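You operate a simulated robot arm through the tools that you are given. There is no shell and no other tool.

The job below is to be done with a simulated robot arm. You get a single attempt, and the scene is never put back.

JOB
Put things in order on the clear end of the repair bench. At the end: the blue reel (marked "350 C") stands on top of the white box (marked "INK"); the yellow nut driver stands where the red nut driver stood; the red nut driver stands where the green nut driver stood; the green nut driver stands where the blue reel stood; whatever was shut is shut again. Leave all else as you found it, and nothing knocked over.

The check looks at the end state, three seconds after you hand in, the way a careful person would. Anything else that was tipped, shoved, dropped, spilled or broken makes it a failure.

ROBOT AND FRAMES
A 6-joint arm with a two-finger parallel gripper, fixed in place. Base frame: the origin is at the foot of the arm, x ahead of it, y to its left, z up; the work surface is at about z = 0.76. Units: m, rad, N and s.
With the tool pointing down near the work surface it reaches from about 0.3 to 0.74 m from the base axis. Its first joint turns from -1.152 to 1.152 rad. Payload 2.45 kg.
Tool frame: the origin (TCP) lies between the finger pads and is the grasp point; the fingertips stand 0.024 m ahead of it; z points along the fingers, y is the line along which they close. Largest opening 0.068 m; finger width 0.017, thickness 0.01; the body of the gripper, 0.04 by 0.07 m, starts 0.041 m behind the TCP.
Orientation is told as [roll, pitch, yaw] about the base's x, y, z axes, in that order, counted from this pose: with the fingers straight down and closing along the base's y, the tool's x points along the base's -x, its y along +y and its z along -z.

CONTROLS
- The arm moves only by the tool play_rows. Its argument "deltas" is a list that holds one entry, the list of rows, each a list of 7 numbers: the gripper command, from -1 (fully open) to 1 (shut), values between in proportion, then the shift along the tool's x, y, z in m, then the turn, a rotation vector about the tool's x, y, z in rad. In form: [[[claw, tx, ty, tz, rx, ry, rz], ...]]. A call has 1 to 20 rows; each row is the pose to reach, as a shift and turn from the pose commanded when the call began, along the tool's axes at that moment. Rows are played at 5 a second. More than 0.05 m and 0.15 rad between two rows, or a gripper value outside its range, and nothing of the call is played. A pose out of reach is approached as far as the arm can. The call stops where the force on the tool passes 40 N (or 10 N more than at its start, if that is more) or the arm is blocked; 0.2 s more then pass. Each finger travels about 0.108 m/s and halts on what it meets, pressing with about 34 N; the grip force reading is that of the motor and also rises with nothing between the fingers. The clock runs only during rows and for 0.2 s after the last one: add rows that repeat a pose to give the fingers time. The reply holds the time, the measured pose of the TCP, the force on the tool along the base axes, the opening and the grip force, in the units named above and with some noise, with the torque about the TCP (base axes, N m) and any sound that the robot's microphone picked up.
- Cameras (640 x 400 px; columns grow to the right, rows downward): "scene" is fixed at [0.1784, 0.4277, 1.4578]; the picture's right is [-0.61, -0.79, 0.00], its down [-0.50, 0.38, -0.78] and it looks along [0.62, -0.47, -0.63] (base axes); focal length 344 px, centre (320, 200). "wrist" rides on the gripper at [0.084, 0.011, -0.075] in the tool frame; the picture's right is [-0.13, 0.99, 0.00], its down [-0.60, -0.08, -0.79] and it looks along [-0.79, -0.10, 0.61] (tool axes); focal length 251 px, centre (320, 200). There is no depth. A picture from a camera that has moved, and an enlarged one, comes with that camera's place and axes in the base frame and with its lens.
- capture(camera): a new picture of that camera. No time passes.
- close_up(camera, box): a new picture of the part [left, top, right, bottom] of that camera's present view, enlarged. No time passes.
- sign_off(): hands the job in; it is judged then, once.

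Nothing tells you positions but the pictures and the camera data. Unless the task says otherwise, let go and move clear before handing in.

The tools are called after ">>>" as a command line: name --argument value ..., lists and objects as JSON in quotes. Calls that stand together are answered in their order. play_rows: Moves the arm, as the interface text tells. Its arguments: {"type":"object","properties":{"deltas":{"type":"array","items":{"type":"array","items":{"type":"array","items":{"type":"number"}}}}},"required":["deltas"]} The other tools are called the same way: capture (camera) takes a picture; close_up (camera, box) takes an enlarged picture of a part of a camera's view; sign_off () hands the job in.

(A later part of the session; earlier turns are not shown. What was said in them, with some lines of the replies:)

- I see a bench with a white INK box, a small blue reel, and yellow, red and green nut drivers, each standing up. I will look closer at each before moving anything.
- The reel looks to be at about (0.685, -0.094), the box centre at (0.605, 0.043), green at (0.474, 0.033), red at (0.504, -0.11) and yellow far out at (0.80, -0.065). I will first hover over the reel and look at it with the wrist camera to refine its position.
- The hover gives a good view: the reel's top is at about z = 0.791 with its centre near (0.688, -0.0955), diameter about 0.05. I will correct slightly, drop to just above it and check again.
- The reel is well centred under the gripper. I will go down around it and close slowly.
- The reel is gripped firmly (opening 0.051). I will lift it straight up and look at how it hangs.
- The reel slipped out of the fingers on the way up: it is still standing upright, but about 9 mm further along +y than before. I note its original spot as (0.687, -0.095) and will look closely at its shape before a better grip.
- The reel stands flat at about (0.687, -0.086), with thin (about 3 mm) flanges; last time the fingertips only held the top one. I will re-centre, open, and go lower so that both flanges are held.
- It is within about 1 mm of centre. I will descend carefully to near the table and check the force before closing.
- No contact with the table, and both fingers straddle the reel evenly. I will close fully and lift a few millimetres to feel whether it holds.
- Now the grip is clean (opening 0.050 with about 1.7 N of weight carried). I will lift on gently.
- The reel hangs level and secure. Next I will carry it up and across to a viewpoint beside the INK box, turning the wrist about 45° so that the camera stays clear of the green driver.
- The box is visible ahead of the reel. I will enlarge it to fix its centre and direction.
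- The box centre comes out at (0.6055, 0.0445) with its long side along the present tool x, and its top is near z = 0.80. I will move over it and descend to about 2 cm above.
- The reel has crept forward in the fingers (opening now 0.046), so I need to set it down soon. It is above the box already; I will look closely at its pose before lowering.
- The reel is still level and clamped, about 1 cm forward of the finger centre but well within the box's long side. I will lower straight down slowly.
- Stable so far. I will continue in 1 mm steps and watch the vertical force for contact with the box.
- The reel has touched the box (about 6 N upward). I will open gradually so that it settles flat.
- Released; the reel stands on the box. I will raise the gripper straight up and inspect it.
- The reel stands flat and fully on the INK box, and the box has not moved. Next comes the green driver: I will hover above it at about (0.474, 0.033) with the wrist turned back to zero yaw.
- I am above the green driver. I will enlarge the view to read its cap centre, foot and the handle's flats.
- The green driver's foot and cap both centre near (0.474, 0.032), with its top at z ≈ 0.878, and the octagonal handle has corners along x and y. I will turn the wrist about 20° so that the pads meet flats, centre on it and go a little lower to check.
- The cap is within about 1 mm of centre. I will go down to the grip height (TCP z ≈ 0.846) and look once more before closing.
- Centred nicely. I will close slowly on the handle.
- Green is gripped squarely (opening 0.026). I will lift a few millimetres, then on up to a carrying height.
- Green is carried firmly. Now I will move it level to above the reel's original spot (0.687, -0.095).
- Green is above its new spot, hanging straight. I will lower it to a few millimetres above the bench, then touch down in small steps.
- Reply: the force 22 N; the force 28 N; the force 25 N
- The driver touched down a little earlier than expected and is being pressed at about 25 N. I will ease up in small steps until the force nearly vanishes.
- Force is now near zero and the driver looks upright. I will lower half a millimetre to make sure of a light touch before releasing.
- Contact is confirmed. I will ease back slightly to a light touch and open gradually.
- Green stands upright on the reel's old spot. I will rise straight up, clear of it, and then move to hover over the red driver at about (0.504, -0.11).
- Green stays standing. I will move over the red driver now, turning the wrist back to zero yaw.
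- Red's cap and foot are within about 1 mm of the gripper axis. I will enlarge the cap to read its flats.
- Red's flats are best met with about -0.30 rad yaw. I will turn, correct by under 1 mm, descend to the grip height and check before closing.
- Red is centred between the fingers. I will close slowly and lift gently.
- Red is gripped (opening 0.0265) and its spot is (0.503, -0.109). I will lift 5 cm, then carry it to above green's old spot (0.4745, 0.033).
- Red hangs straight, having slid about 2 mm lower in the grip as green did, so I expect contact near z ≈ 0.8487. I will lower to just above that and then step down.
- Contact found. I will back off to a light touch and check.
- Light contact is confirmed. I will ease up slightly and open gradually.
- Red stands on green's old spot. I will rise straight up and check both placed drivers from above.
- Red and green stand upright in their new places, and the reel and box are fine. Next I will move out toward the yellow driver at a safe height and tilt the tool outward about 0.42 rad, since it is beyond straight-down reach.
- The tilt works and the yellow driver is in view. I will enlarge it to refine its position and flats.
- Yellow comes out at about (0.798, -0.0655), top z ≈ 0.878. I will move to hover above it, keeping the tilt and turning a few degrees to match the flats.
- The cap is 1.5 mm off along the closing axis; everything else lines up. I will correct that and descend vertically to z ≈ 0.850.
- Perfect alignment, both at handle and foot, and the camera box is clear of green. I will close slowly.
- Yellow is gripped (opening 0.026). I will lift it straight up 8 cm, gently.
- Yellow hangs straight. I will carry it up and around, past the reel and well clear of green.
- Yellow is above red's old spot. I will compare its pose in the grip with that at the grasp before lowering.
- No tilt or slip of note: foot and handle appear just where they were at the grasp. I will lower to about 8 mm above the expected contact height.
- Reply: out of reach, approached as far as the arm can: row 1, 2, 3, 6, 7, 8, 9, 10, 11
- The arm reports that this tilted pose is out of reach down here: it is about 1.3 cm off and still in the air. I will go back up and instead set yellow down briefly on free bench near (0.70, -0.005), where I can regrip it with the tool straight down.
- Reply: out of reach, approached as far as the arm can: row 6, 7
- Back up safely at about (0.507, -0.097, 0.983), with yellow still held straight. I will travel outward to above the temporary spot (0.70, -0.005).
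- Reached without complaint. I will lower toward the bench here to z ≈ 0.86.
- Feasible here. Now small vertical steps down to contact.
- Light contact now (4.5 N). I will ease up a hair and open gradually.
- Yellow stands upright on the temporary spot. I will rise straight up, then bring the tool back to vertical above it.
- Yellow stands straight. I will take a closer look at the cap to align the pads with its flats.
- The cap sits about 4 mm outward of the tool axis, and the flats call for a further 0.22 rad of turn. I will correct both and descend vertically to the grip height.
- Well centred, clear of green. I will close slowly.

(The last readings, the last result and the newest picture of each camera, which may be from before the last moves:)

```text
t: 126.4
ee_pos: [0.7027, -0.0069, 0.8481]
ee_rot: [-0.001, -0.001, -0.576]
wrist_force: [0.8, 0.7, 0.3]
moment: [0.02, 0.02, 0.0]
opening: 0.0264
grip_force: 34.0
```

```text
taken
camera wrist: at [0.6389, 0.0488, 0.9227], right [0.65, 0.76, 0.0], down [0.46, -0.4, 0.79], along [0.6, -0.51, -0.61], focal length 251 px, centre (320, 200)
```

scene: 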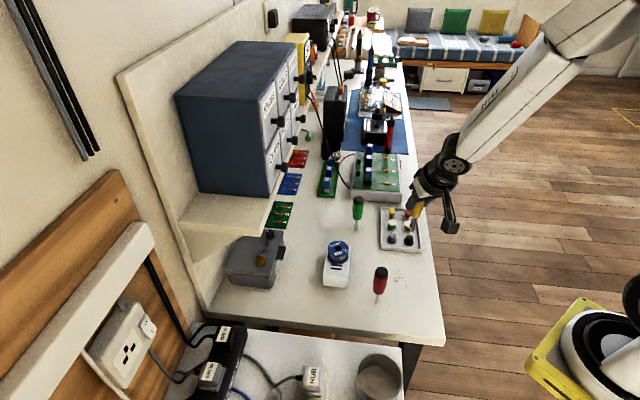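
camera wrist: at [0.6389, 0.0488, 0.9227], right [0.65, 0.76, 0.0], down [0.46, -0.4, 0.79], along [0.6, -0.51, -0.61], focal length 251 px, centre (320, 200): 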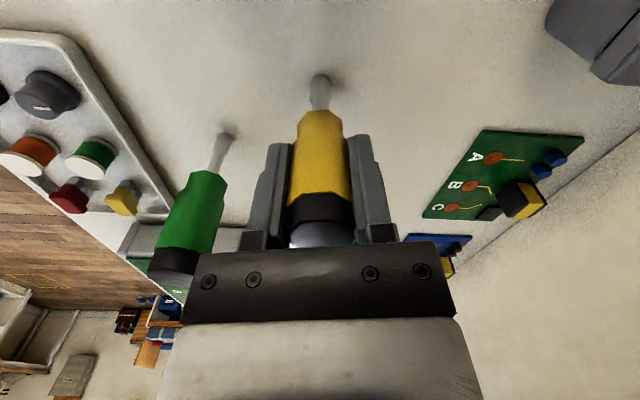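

Gripped on flats (opening 0.0264). I will lift gently, then carry it between the reel and green to above red's old spot.

>>> play_rows --deltas '[[[1, 0, 0, -0.001, 0, 0, 0], [1, 0, 0, -0.004, 0, 0, 0], [1, 0, 0, -0.009, 0, 0, 0], [1, 0, 0, -0.016, 0, 0, 0], [1, 0, 0, -0.026, 0, 0, 0], [1, 0, 0, -0.038, 0, 0, 0], [1, 0, 0, -0.052, 0, 0, 0], [1, 0, 0, -0.066, 0, 0, 0], [1, 0, 0, -0.08, 0, 0, 0], [1, 0, 0, -0.092, 0, 0, 0], [1, 0, 0, -0.1, 0, 0, 0], [1, 0, 0, -0.105, 0, 0, 0], [1, 0, 0, -0.107, 0, 0, 0], [1, 0, 0, -0.107, 0, 0, 0]]]'

>>> play_rows --deltas '[[[1, 0.0022, -0.0039, 0, 0, 0, 0], [1, 0.0078, -0.0137, 0, 0, 0, 0], [1, 0.0156, -0.0273, 0, 0, 0, 0], [1, 0.0246, -0.0429, 0, 0, 0, 0], [1, 0.0335, -0.0585, 0, 0, 0, 0], [1, 0.0424, -0.0741, 0, 0, 0, 0], [1, 0.0514, -0.0897, 0, 0, 0, 0], [1, 0.0603, -0.1054, 0, 0, 0, 0], [1, 0.0693, -0.121, 0, 0, 0, 0], [1, 0.0782, -0.1366, 0, 0, 0, 0], [1, 0.0871, -0.1522, 0, 0, 0, 0], [1, 0.0955, -0.1668, 0, 0, 0, 0], [1, 0.1028, -0.1795, 0, 0, 0, 0], [1, 0.1084, -0.1892, 0, 0, 0, 0], [1, 0.1117, -0.1951, 0, 0, 0, 0], [1, 0.1117, -0.1951, 0, 0, 0, 0], [1, 0.1117, -0.1951, 0, 0, 0, 0]]]'

>>> capture --camera "wrist"

>>> close_up --camera "scene" --box '[340, 180, 460, 300]'

```text
t: 129.4
ee_pos: [0.7038, -0.0068, 0.9548]
ee_rot: [0.0, 0.001, -0.576]
wrist_force: [0.1, -0.7, -1.6]
moment: [0.02, -0.03, 0.05]
opening: 0.0262
grip_force: 34.0
```

```text
t: 133.0
ee_pos: [0.5051, -0.11, 0.9561]
ee_rot: [0.001, 0.0, -0.576]
wrist_force: [-0.3, -0.9, -1.2]
moment: [-0.01, 0.03, 0.04]
opening: 0.026
grip_force: 33.8
```

```text
taken
camera wrist: at [0.4396, -0.0546, 1.0301], right [0.65, 0.76, 0.0], down [0.46, -0.4, 0.79], along [0.6, -0.51, -0.61], focal length 251 px, centre (320, 200)
```

wrist: 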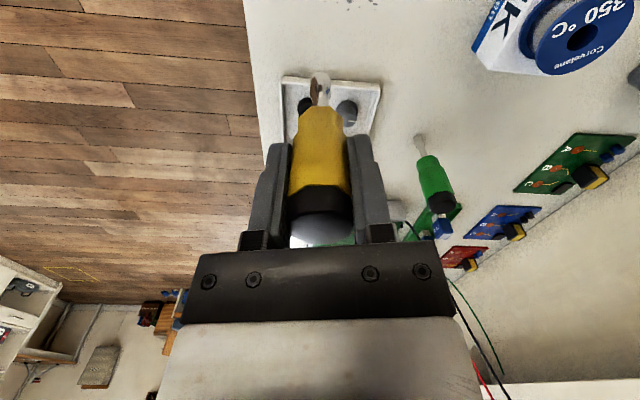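

```text
3.33 times, centred on (400, 240) of scene
camera zoom: at [0.1784, 0.4277, 1.4578], right [-0.61, -0.79, 0.0], down [-0.5, 0.38, -0.78], along [0.62, -0.47, -0.63], focal length 1148 px, centre (53, 67)
```

zoom: 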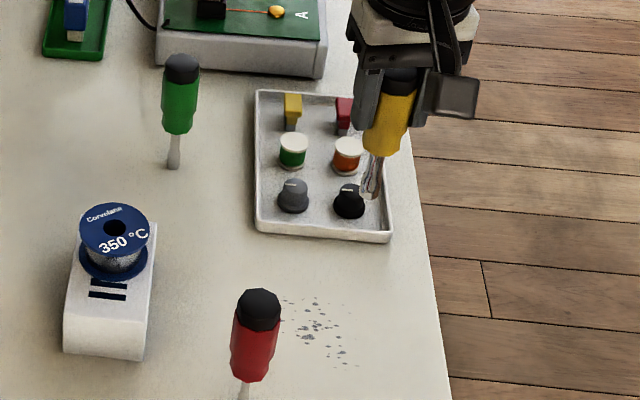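

Yellow is above red's old spot at (0.504, -0.1096), held straight. I will lower to a few millimetres above contact.

>>> play_rows --deltas '[[[1, 0, 0, 0.005, 0, 0, 0], [1, 0, 0, 0.016, 0, 0, 0], [1, 0, 0, 0.03, 0, 0, 0], [1, 0, 0, 0.044, 0, 0, 0], [1, 0, 0, 0.058, 0, 0, 0], [1, 0, 0, 0.072, 0, 0, 0], [1, 0, 0, 0.084, 0, 0, 0], [1, 0, 0, 0.093, 0, 0, 0], [1, 0, 0, 0.098, 0, 0, 0], [1, 0, 0, 0.0995, 0, 0, 0], [1, 0, 0, 0.0995, 0, 0, 0], [1, 0, 0, 0.0995, 0, 0, 0]]]'

>>> play_rows --deltas '[[[1, 0, 0, 0.001, 0, 0, 0], [1, 0, 0, 0.001, 0, 0, 0], [1, 0, 0, 0.001, 0, 0, 0]]]'

>>> play_rows --deltas '[[[1, 0, 0, 0.001, 0, 0, 0], [1, 0, 0, 0.001, 0, 0, 0], [1, 0, 0, 0.001, 0, 0, 0]]]'

>>> close_up --camera "scene" --box '[380, 215, 440, 275]'

```text
t: 135.6
ee_pos: [0.5034, -0.1094, 0.8573]
ee_rot: [0.0, -0.001, -0.576]
wrist_force: [-0.8, 0.1, 0.1]
moment: [-0.01, 0.0, -0.03]
opening: 0.0258
grip_force: 33.9
```

```text
t: 136.4
ee_pos: [0.5054, -0.1094, 0.8547]
ee_rot: [0.0, 0.0, -0.577]
wrist_force: [0.0, -0.8, -0.5]
moment: [0.0, -0.02, 0.01]
opening: 0.026
grip_force: 34.1
```

```text
t: 137.2
ee_pos: [0.5037, -0.1096, 0.855]
ee_rot: [0.001, 0.0, -0.577]
wrist_force: [-0.1, 0.5, 0.1]
moment: [-0.01, 0.01, 0.03]
opening: 0.026
grip_force: 33.7
```

```text
6.67 times, centred on (410, 245) of scene
camera zoom: at [0.1784, 0.4277, 1.4578], right [-0.61, -0.79, 0.0], down [-0.5, 0.38, -0.78], along [0.62, -0.47, -0.63], focal length 2296 px, centre (-280, -100)
```

zoom: 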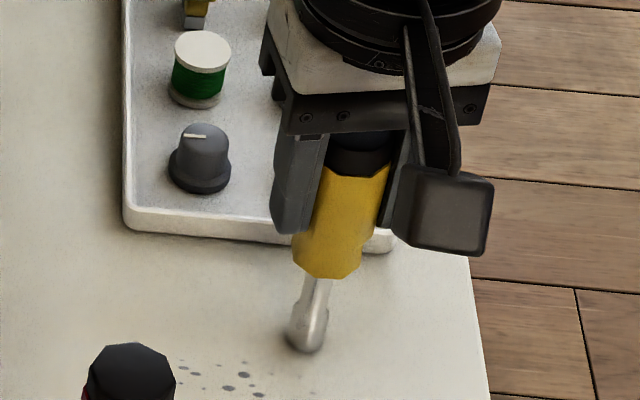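

>>> play_rows --deltas '[[[1, 0, 0, 0.0008, 0, 0, 0], [1, 0, 0, 0.0008, 0, 0, 0], [1, 0, 0, 0.0008, 0, 0, 0]]]'

>>> play_rows --deltas '[[[1, 0, 0, 0.0006, 0, 0, 0], [1, 0, 0, 0.0006, 0, 0, 0], [1, 0, 0, 0.0006, 0, 0, 0]]]'

```text
t: 138.0
ee_pos: [0.5039, -0.1094, 0.8521]
ee_rot: [0.001, 0.0, -0.577]
wrist_force: [0.0, -1.3, -0.8]
moment: [-0.01, 0.03, -0.02]
opening: 0.026
grip_force: 33.8
```

```text
t: 138.8
ee_pos: [0.504, -0.1088, 0.8532]
ee_rot: [-0.003, 0.002, -0.577]
wrist_force: [-0.2, 0.3, -0.2]
moment: [-0.02, -0.04, -0.03]
opening: 0.0257
grip_force: 34.3
```

>>> play_rows --deltas '[[[1, 0, 0, 0.0006, 0, 0, 0], [1, 0, 0, 0.0006, 0, 0, 0], [1, 0, 0, 0.0006, 0, 0, 0]]]'

>>> play_rows --deltas '[[[1, 0, 0, 0.0005, 0, 0, 0], [1, 0, 0, 0.0005, 0, 0, 0], [1, 0, 0, 0.0005, 0, 0, 0]]]'

```text
t: 139.6
ee_pos: [0.5039, -0.1091, 0.8534]
ee_rot: [-0.001, 0.0, -0.575]
wrist_force: [-1.2, 1.1, 9.0]
moment: [0.06, 0.15, 0.02]
opening: 0.0258
grip_force: 33.7
```

```text
t: 140.4
ee_pos: [0.5037, -0.1093, 0.8524]
ee_rot: [0.0, -0.002, -0.577]
wrist_force: [-3.5, 1.9, 24.5]
moment: [0.17, 0.29, 0.03]
opening: 0.0257
grip_force: 34.3
```

Contact was made; I will back off to a light touch.

>>> play_rows --deltas '[[[1, 0, 0, -0.0005, 0, 0, 0], [1, 0, 0, -0.0008, 0, 0, 0], [1, 0, 0, -0.0008, 0, 0, 0], [1, 0, 0, -0.0008, 0, 0, 0]]]'

>>> close_up --camera "scene" --box '[380, 215, 440, 275]'

>>> capture --camera "wrist"

```text
t: 141.4
ee_pos: [0.5039, -0.1101, 0.8526]
ee_rot: [0.0, -0.002, -0.576]
wrist_force: [2.3, -1.2, 9.3]
moment: [-0.15, -0.29, 0.02]
opening: 0.0257
grip_force: 34.7
```

```text
6.67 times, centred on (410, 245) of scene
camera zoom: at [0.1783, 0.4277, 1.4578], right [-0.61, -0.79, 0.0], down [-0.5, 0.38, -0.78], along [0.62, -0.47, -0.63], focal length 2296 px, centre (-280, -100)
```

zoom: 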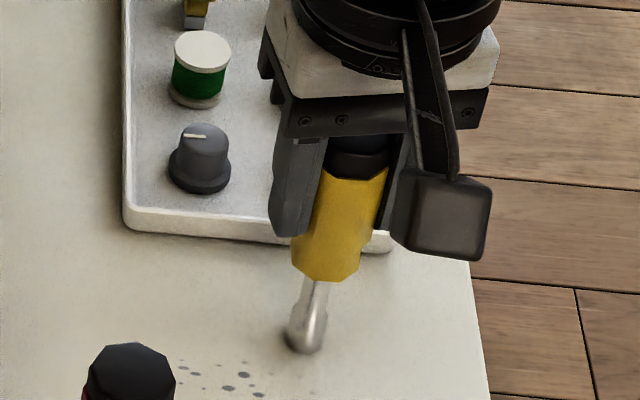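

```text
taken
camera wrist: at [0.4397, -0.0543, 0.9262], right [0.65, 0.76, 0.0], down [0.46, -0.39, 0.79], along [0.6, -0.51, -0.61], focal length 251 px, centre (320, 200)
```

wrist: 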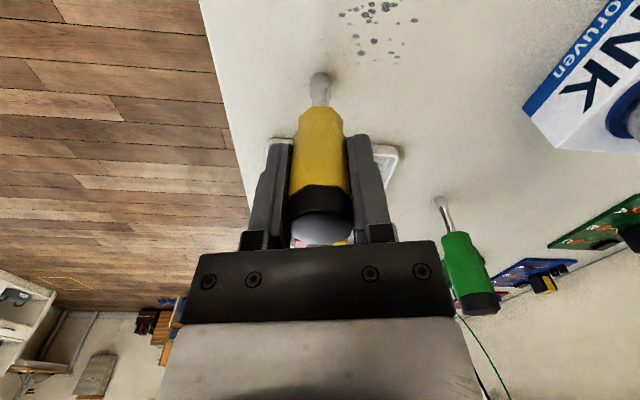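

>>> play_rows --deltas '[[[1, 0, 0, -0.0006, 0, 0, 0], [1, 0, 0, -0.0008, 0, 0, 0], [1, 0, 0, -0.0008, 0, 0, 0], [1, 0, 0, -0.0008, 0, 0, 0]]]'

>>> play_rows --deltas '[[[1, 0, 0, 0, 0, 0, 0], [1, 0, 0, 0, 0, 0, 0]]]'

```text
t: 142.4
ee_pos: [0.5041, -0.1097, 0.8536]
ee_rot: [-0.001, 0.0, -0.575]
wrist_force: [0.4, 0.9, -1.1]
moment: [0.0, 0.03, 0.01]
opening: 0.0258
grip_force: 34.4
```

```text
t: 143.0
ee_pos: [0.5033, -0.1094, 0.8533]
ee_rot: [0.0, -0.001, -0.575]
wrist_force: [-0.2, -0.5, 0.0]
moment: [0.0, 0.02, 0.05]
opening: 0.0256
grip_force: 34.1
```

Free again. I will now touch down in finer steps.

>>> play_rows --deltas '[[[1, 0, 0, 0.0004, 0, 0, 0], [1, 0, 0, 0.0004, 0, 0, 0], [1, 0, 0, 0.0004, 0, 0, 0]]]'

>>> play_rows --deltas '[[[1, 0, 0, 0.0003, 0, 0, 0], [1, 0, 0, 0.0003, 0, 0, 0], [1, 0, 0, 0.0003, 0, 0, 0]]]'

```text
t: 143.8
ee_pos: [0.5038, -0.1106, 0.8533]
ee_rot: [0.0, 0.001, -0.576]
wrist_force: [0.0, -0.1, -0.7]
moment: [0.04, 0.0, -0.02]
opening: 0.0256
grip_force: 33.9
```

```text
t: 144.6
ee_pos: [0.5041, -0.1107, 0.8522]
ee_rot: [0.0, 0.0, -0.575]
wrist_force: [-0.3, 0.1, -0.9]
moment: [-0.03, 0.0, -0.02]
opening: 0.0257
grip_force: 33.9
```

>>> play_rows --deltas '[[[1, 0, 0, 0.0003, 0, 0, 0], [1, 0, 0, 0.0003, 0, 0, 0], [1, 0, 0, 0.0003, 0, 0, 0]]]'

>>> play_rows --deltas '[[[1, 0, 0, 0.0002, 0, 0, 0], [1, 0, 0, 0.0002, 0, 0, 0], [1, 0, 0, 0.0002, 0, 0, 0]]]'

```text
t: 145.4
ee_pos: [0.5041, -0.1097, 0.8526]
ee_rot: [0.001, 0.0, -0.574]
wrist_force: [-0.1, 0.7, 1.6]
moment: [0.01, 0.01, 0.0]
opening: 0.0257
grip_force: 33.7
```

```text
t: 146.2
ee_pos: [0.5039, -0.1091, 0.8526]
ee_rot: [0.001, -0.001, -0.575]
wrist_force: [-1.8, -1.3, 4.5]
moment: [-0.04, 0.14, 0.0]
opening: 0.0256
grip_force: 34.3
```

Light contact (about 4.5 N). I will ease up slightly and open gradually.

>>> play_rows --deltas '[[[1, 0, 0, -0.0002, 0, 0, 0], [1, 0, 0, -0.0002, 0, 0, 0], [0.6, 0, 0, -0.0002, 0, 0, 0], [0.35, 0, 0, -0.0002, 0, 0, 0], [0.27, 0, 0, -0.0002, 0, 0, 0], [0.24, 0, 0, -0.0002, 0, 0, 0], [0.2, 0, 0, -0.0002, 0, 0, 0], [0.15, 0, 0, -0.0002, 0, 0, 0], [0.07, 0, 0, -0.0002, 0, 0, 0], [-0.1, 0, 0, -0.0002, 0, 0, 0], [-0.4, 0, 0, -0.0002, 0, 0, 0], [-0.8, 0, 0, -0.0002, 0, 0, 0], [-1, 0, 0, -0.0002, 0, 0, 0], [-1, 0, 0, -0.0002, 0, 0, 0]]]'

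>>> capture --camera "wrist"

>>> close_up --camera "scene" --box '[380, 215, 440, 275]'

```text
t: 149.2
ee_pos: [0.5035, -0.1096, 0.8527]
ee_rot: [0.001, 0.0, -0.576]
wrist_force: [0.3, -0.2, -0.8]
moment: [-0.02, 0.02, 0.01]
opening: 0.0681
grip_force: 0.0
```

```text
taken
camera wrist: at [0.4398, -0.0543, 0.9264], right [0.65, 0.76, 0.0], down [0.46, -0.4, 0.79], along [0.6, -0.51, -0.61], focal length 251 px, centre (320, 200)
```

wrist: 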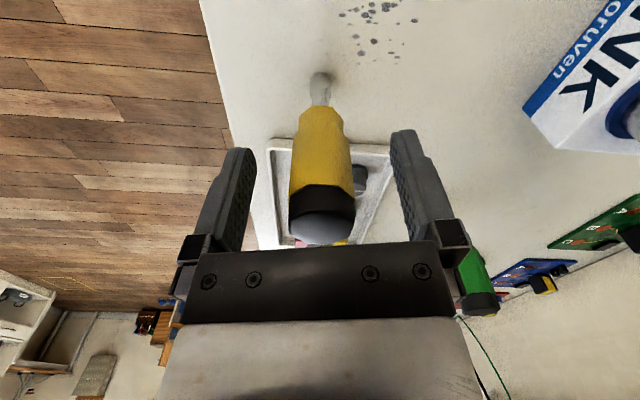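

```text
6.67 times, centred on (410, 245) of scene
camera zoom: at [0.1784, 0.4277, 1.4578], right [-0.61, -0.79, 0.0], down [-0.5, 0.38, -0.78], along [0.62, -0.47, -0.63], focal length 2296 px, centre (-280, -100)
```

zoom: 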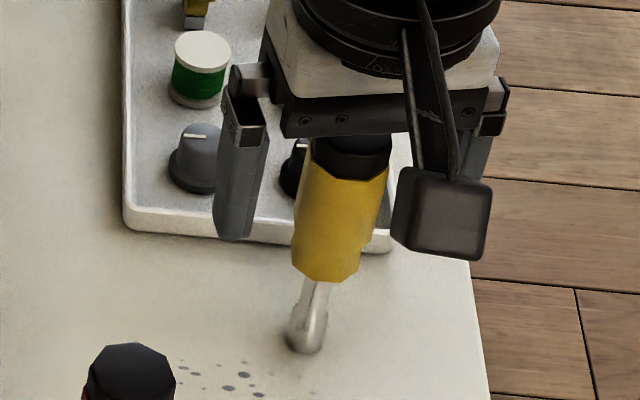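

Yellow stands on red's old spot. I will rise straight up, well clear, and inspect the whole scene.

>>> play_rows --deltas '[[[-1, 0, 0, -0.008, 0, 0, 0], [-1, 0, 0, -0.025, 0, 0, 0], [-1, 0, 0, -0.045, 0, 0, 0], [-1, 0, 0, -0.07, 0, 0, 0], [-1, 0, 0, -0.1, 0, 0, 0], [-1, 0, 0, -0.13, 0, 0, 0], [-1, 0, 0, -0.165, 0, 0, 0], [-1, 0, 0, -0.2, 0, 0, 0], [-1, 0, 0, -0.2, 0, 0, 0]]]'

>>> capture --camera "scene"

>>> close_up --camera "scene" --box '[290, 220, 450, 320]'

>>> capture --camera "wrist"

```text
t: 151.2
ee_pos: [0.5052, -0.1091, 1.0515]
ee_rot: [-0.001, 0.0, -0.577]
wrist_force: [0.5, 0.7, -0.1]
moment: [-0.01, 0.01, -0.03]
opening: 0.068
grip_force: 0.0
```

```text
taken
```

scene: 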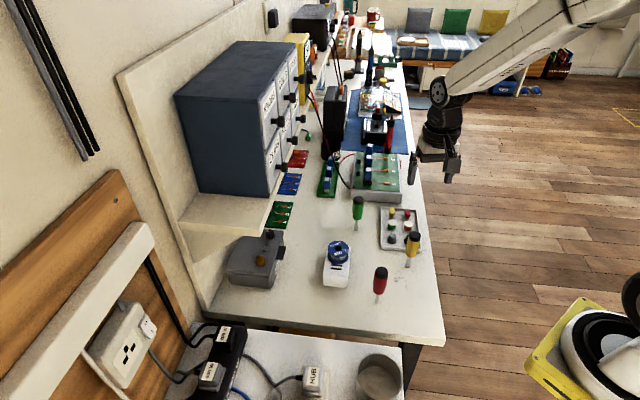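

```text
4.00 times, centred on (370, 270) of scene
camera zoom: at [0.1784, 0.4277, 1.4578], right [-0.61, -0.79, 0.0], down [-0.5, 0.38, -0.78], along [0.62, -0.47, -0.63], focal length 1378 px, centre (120, -80)
```

zoom: 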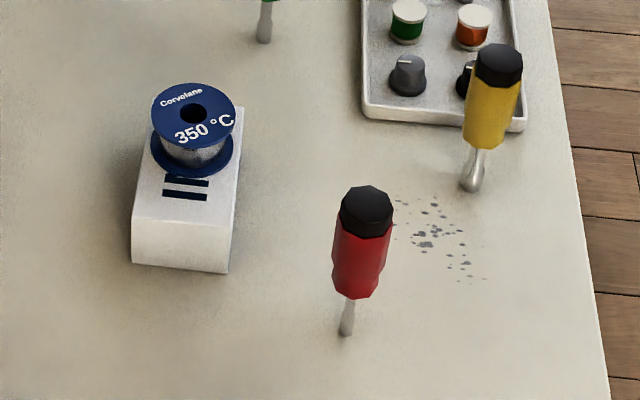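

```text
taken
camera wrist: at [0.4389, -0.0544, 1.1261], right [0.65, 0.76, 0.0], down [0.46, -0.4, 0.79], along [0.6, -0.51, -0.61], focal length 251 px, centre (320, 200)
```

wrist: 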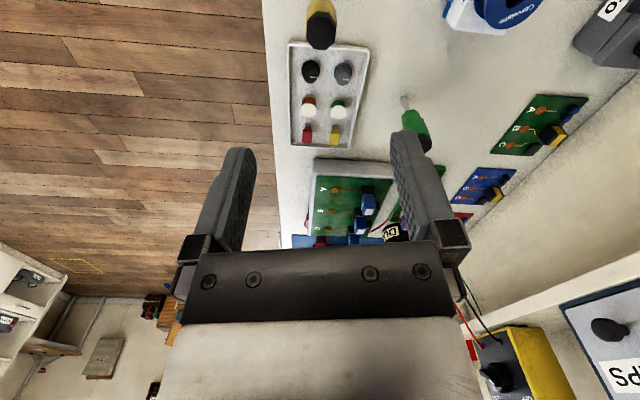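

Everything stands well: yellow's and red's feet match the original pixel positions of the drivers they replaced. I will return the arm to its starting pose and make final comparisons.

>>> play_rows --deltas '[[[-1, 0.012, 0.017, 0, 0, 0, -0.1], [-1, 0.026, 0.036, 0, 0, 0, -0.21], [-1, 0.04, 0.056, 0, 0, 0, -0.32], [-1, 0.053, 0.075, 0, 0, 0, -0.43], [-1, 0.064, 0.09, 0, 0, 0, -0.53], [-1, 0.0707, 0.0996, 0, 0, 0, -0.576], [-1, 0.0707, 0.0996, 0, 0, 0, -0.576], [-1, 0.0707, 0.0996, 0, 0, 0, -0.576]]]'

>>> capture --camera "scene"

>>> close_up --camera "scene" --box '[290, 140, 450, 240]'

>>> close_up --camera "scene" --box '[290, 220, 450, 320]'

>>> close_up --camera "wrist" --box '[130, 0, 450, 200]'

```text
t: 153.0
ee_pos: [0.4991, 0.0123, 1.0513]
ee_rot: [0.0, 0.001, 0.0]
wrist_force: [0.6, 0.1, 0.7]
moment: [-0.04, -0.02, 0.01]
opening: 0.068
grip_force: 0.0
```

```text
taken
```

scene: 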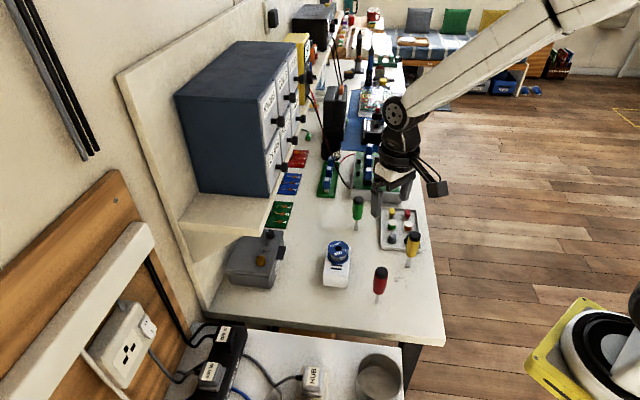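

```text
4.00 times, centred on (370, 190) of scene
camera zoom: at [0.1784, 0.4277, 1.4578], right [-0.61, -0.79, 0.0], down [-0.5, 0.38, -0.78], along [0.62, -0.47, -0.63], focal length 1378 px, centre (120, 240)
```

zoom: 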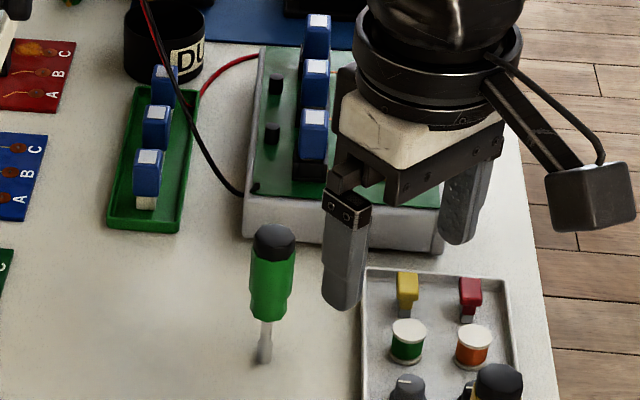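

```text
4.00 times, centred on (370, 270) of scene
camera zoom: at [0.1784, 0.4277, 1.4578], right [-0.61, -0.79, 0.0], down [-0.5, 0.38, -0.78], along [0.62, -0.47, -0.63], focal length 1378 px, centre (120, -80)
```

zoom: 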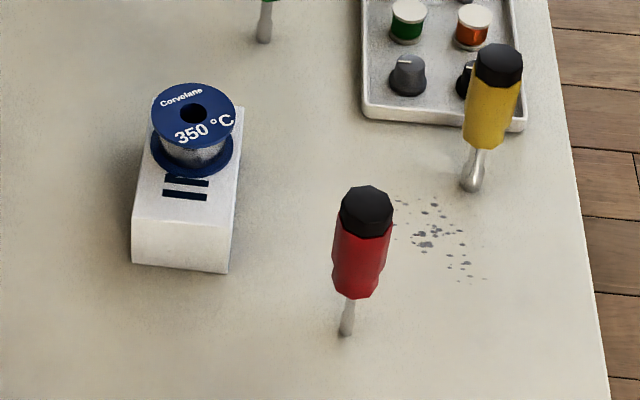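

```text
2.00 times, centred on (290, 100) of wrist
camera zoom: at [0.4145, 0.0239, 1.126], right [0.13, 0.99, 0.0], down [0.6, -0.08, 0.79], along [0.79, -0.1, -0.61], focal length 503 px, centre (380, 400)
```

zoom: 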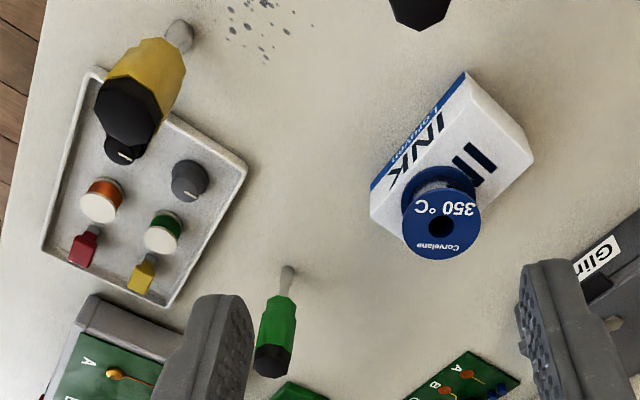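

All four items are in place and upright: the reel is on the INK box, green is on the reel's spot, red on green's and yellow on red's. The box, tray and boards have not moved, and nothing was opened. The arm is clear, so I hand in.

>>> sign_off

```text
The job is handed in.
```

The job is handed in, and in the last pictures all four items stand upright in their new places:

- **Blue reel:** it stands flat on the white INK box, laterally centred but about 1–2 cm towards the box's far end.
- **Yellow nut driver:** its foot is where the red one's was, within a few pixels in the scene view.
- **Red nut driver:** its foot matches where the green one's was.
- **Green nut driver:** its foot is within about 4 mm of the centre of the reel's original spot.

Two things did not go smoothly:

- **Reel slip:** the reel slipped out of my first grip and slid about 9 mm along the bench before I took hold of it properly. It stayed upright.
- **Yellow driver:** I couldn't lower it onto red's spot with the tilted grip I had used to reach it. I stood it briefly on free bench, took it again from above and then placed it.

I opened nothing, so nothing needed shutting. The box, tray, boards and cabinet look as they did at the start. The arm is back at its starting pose with the gripper open.
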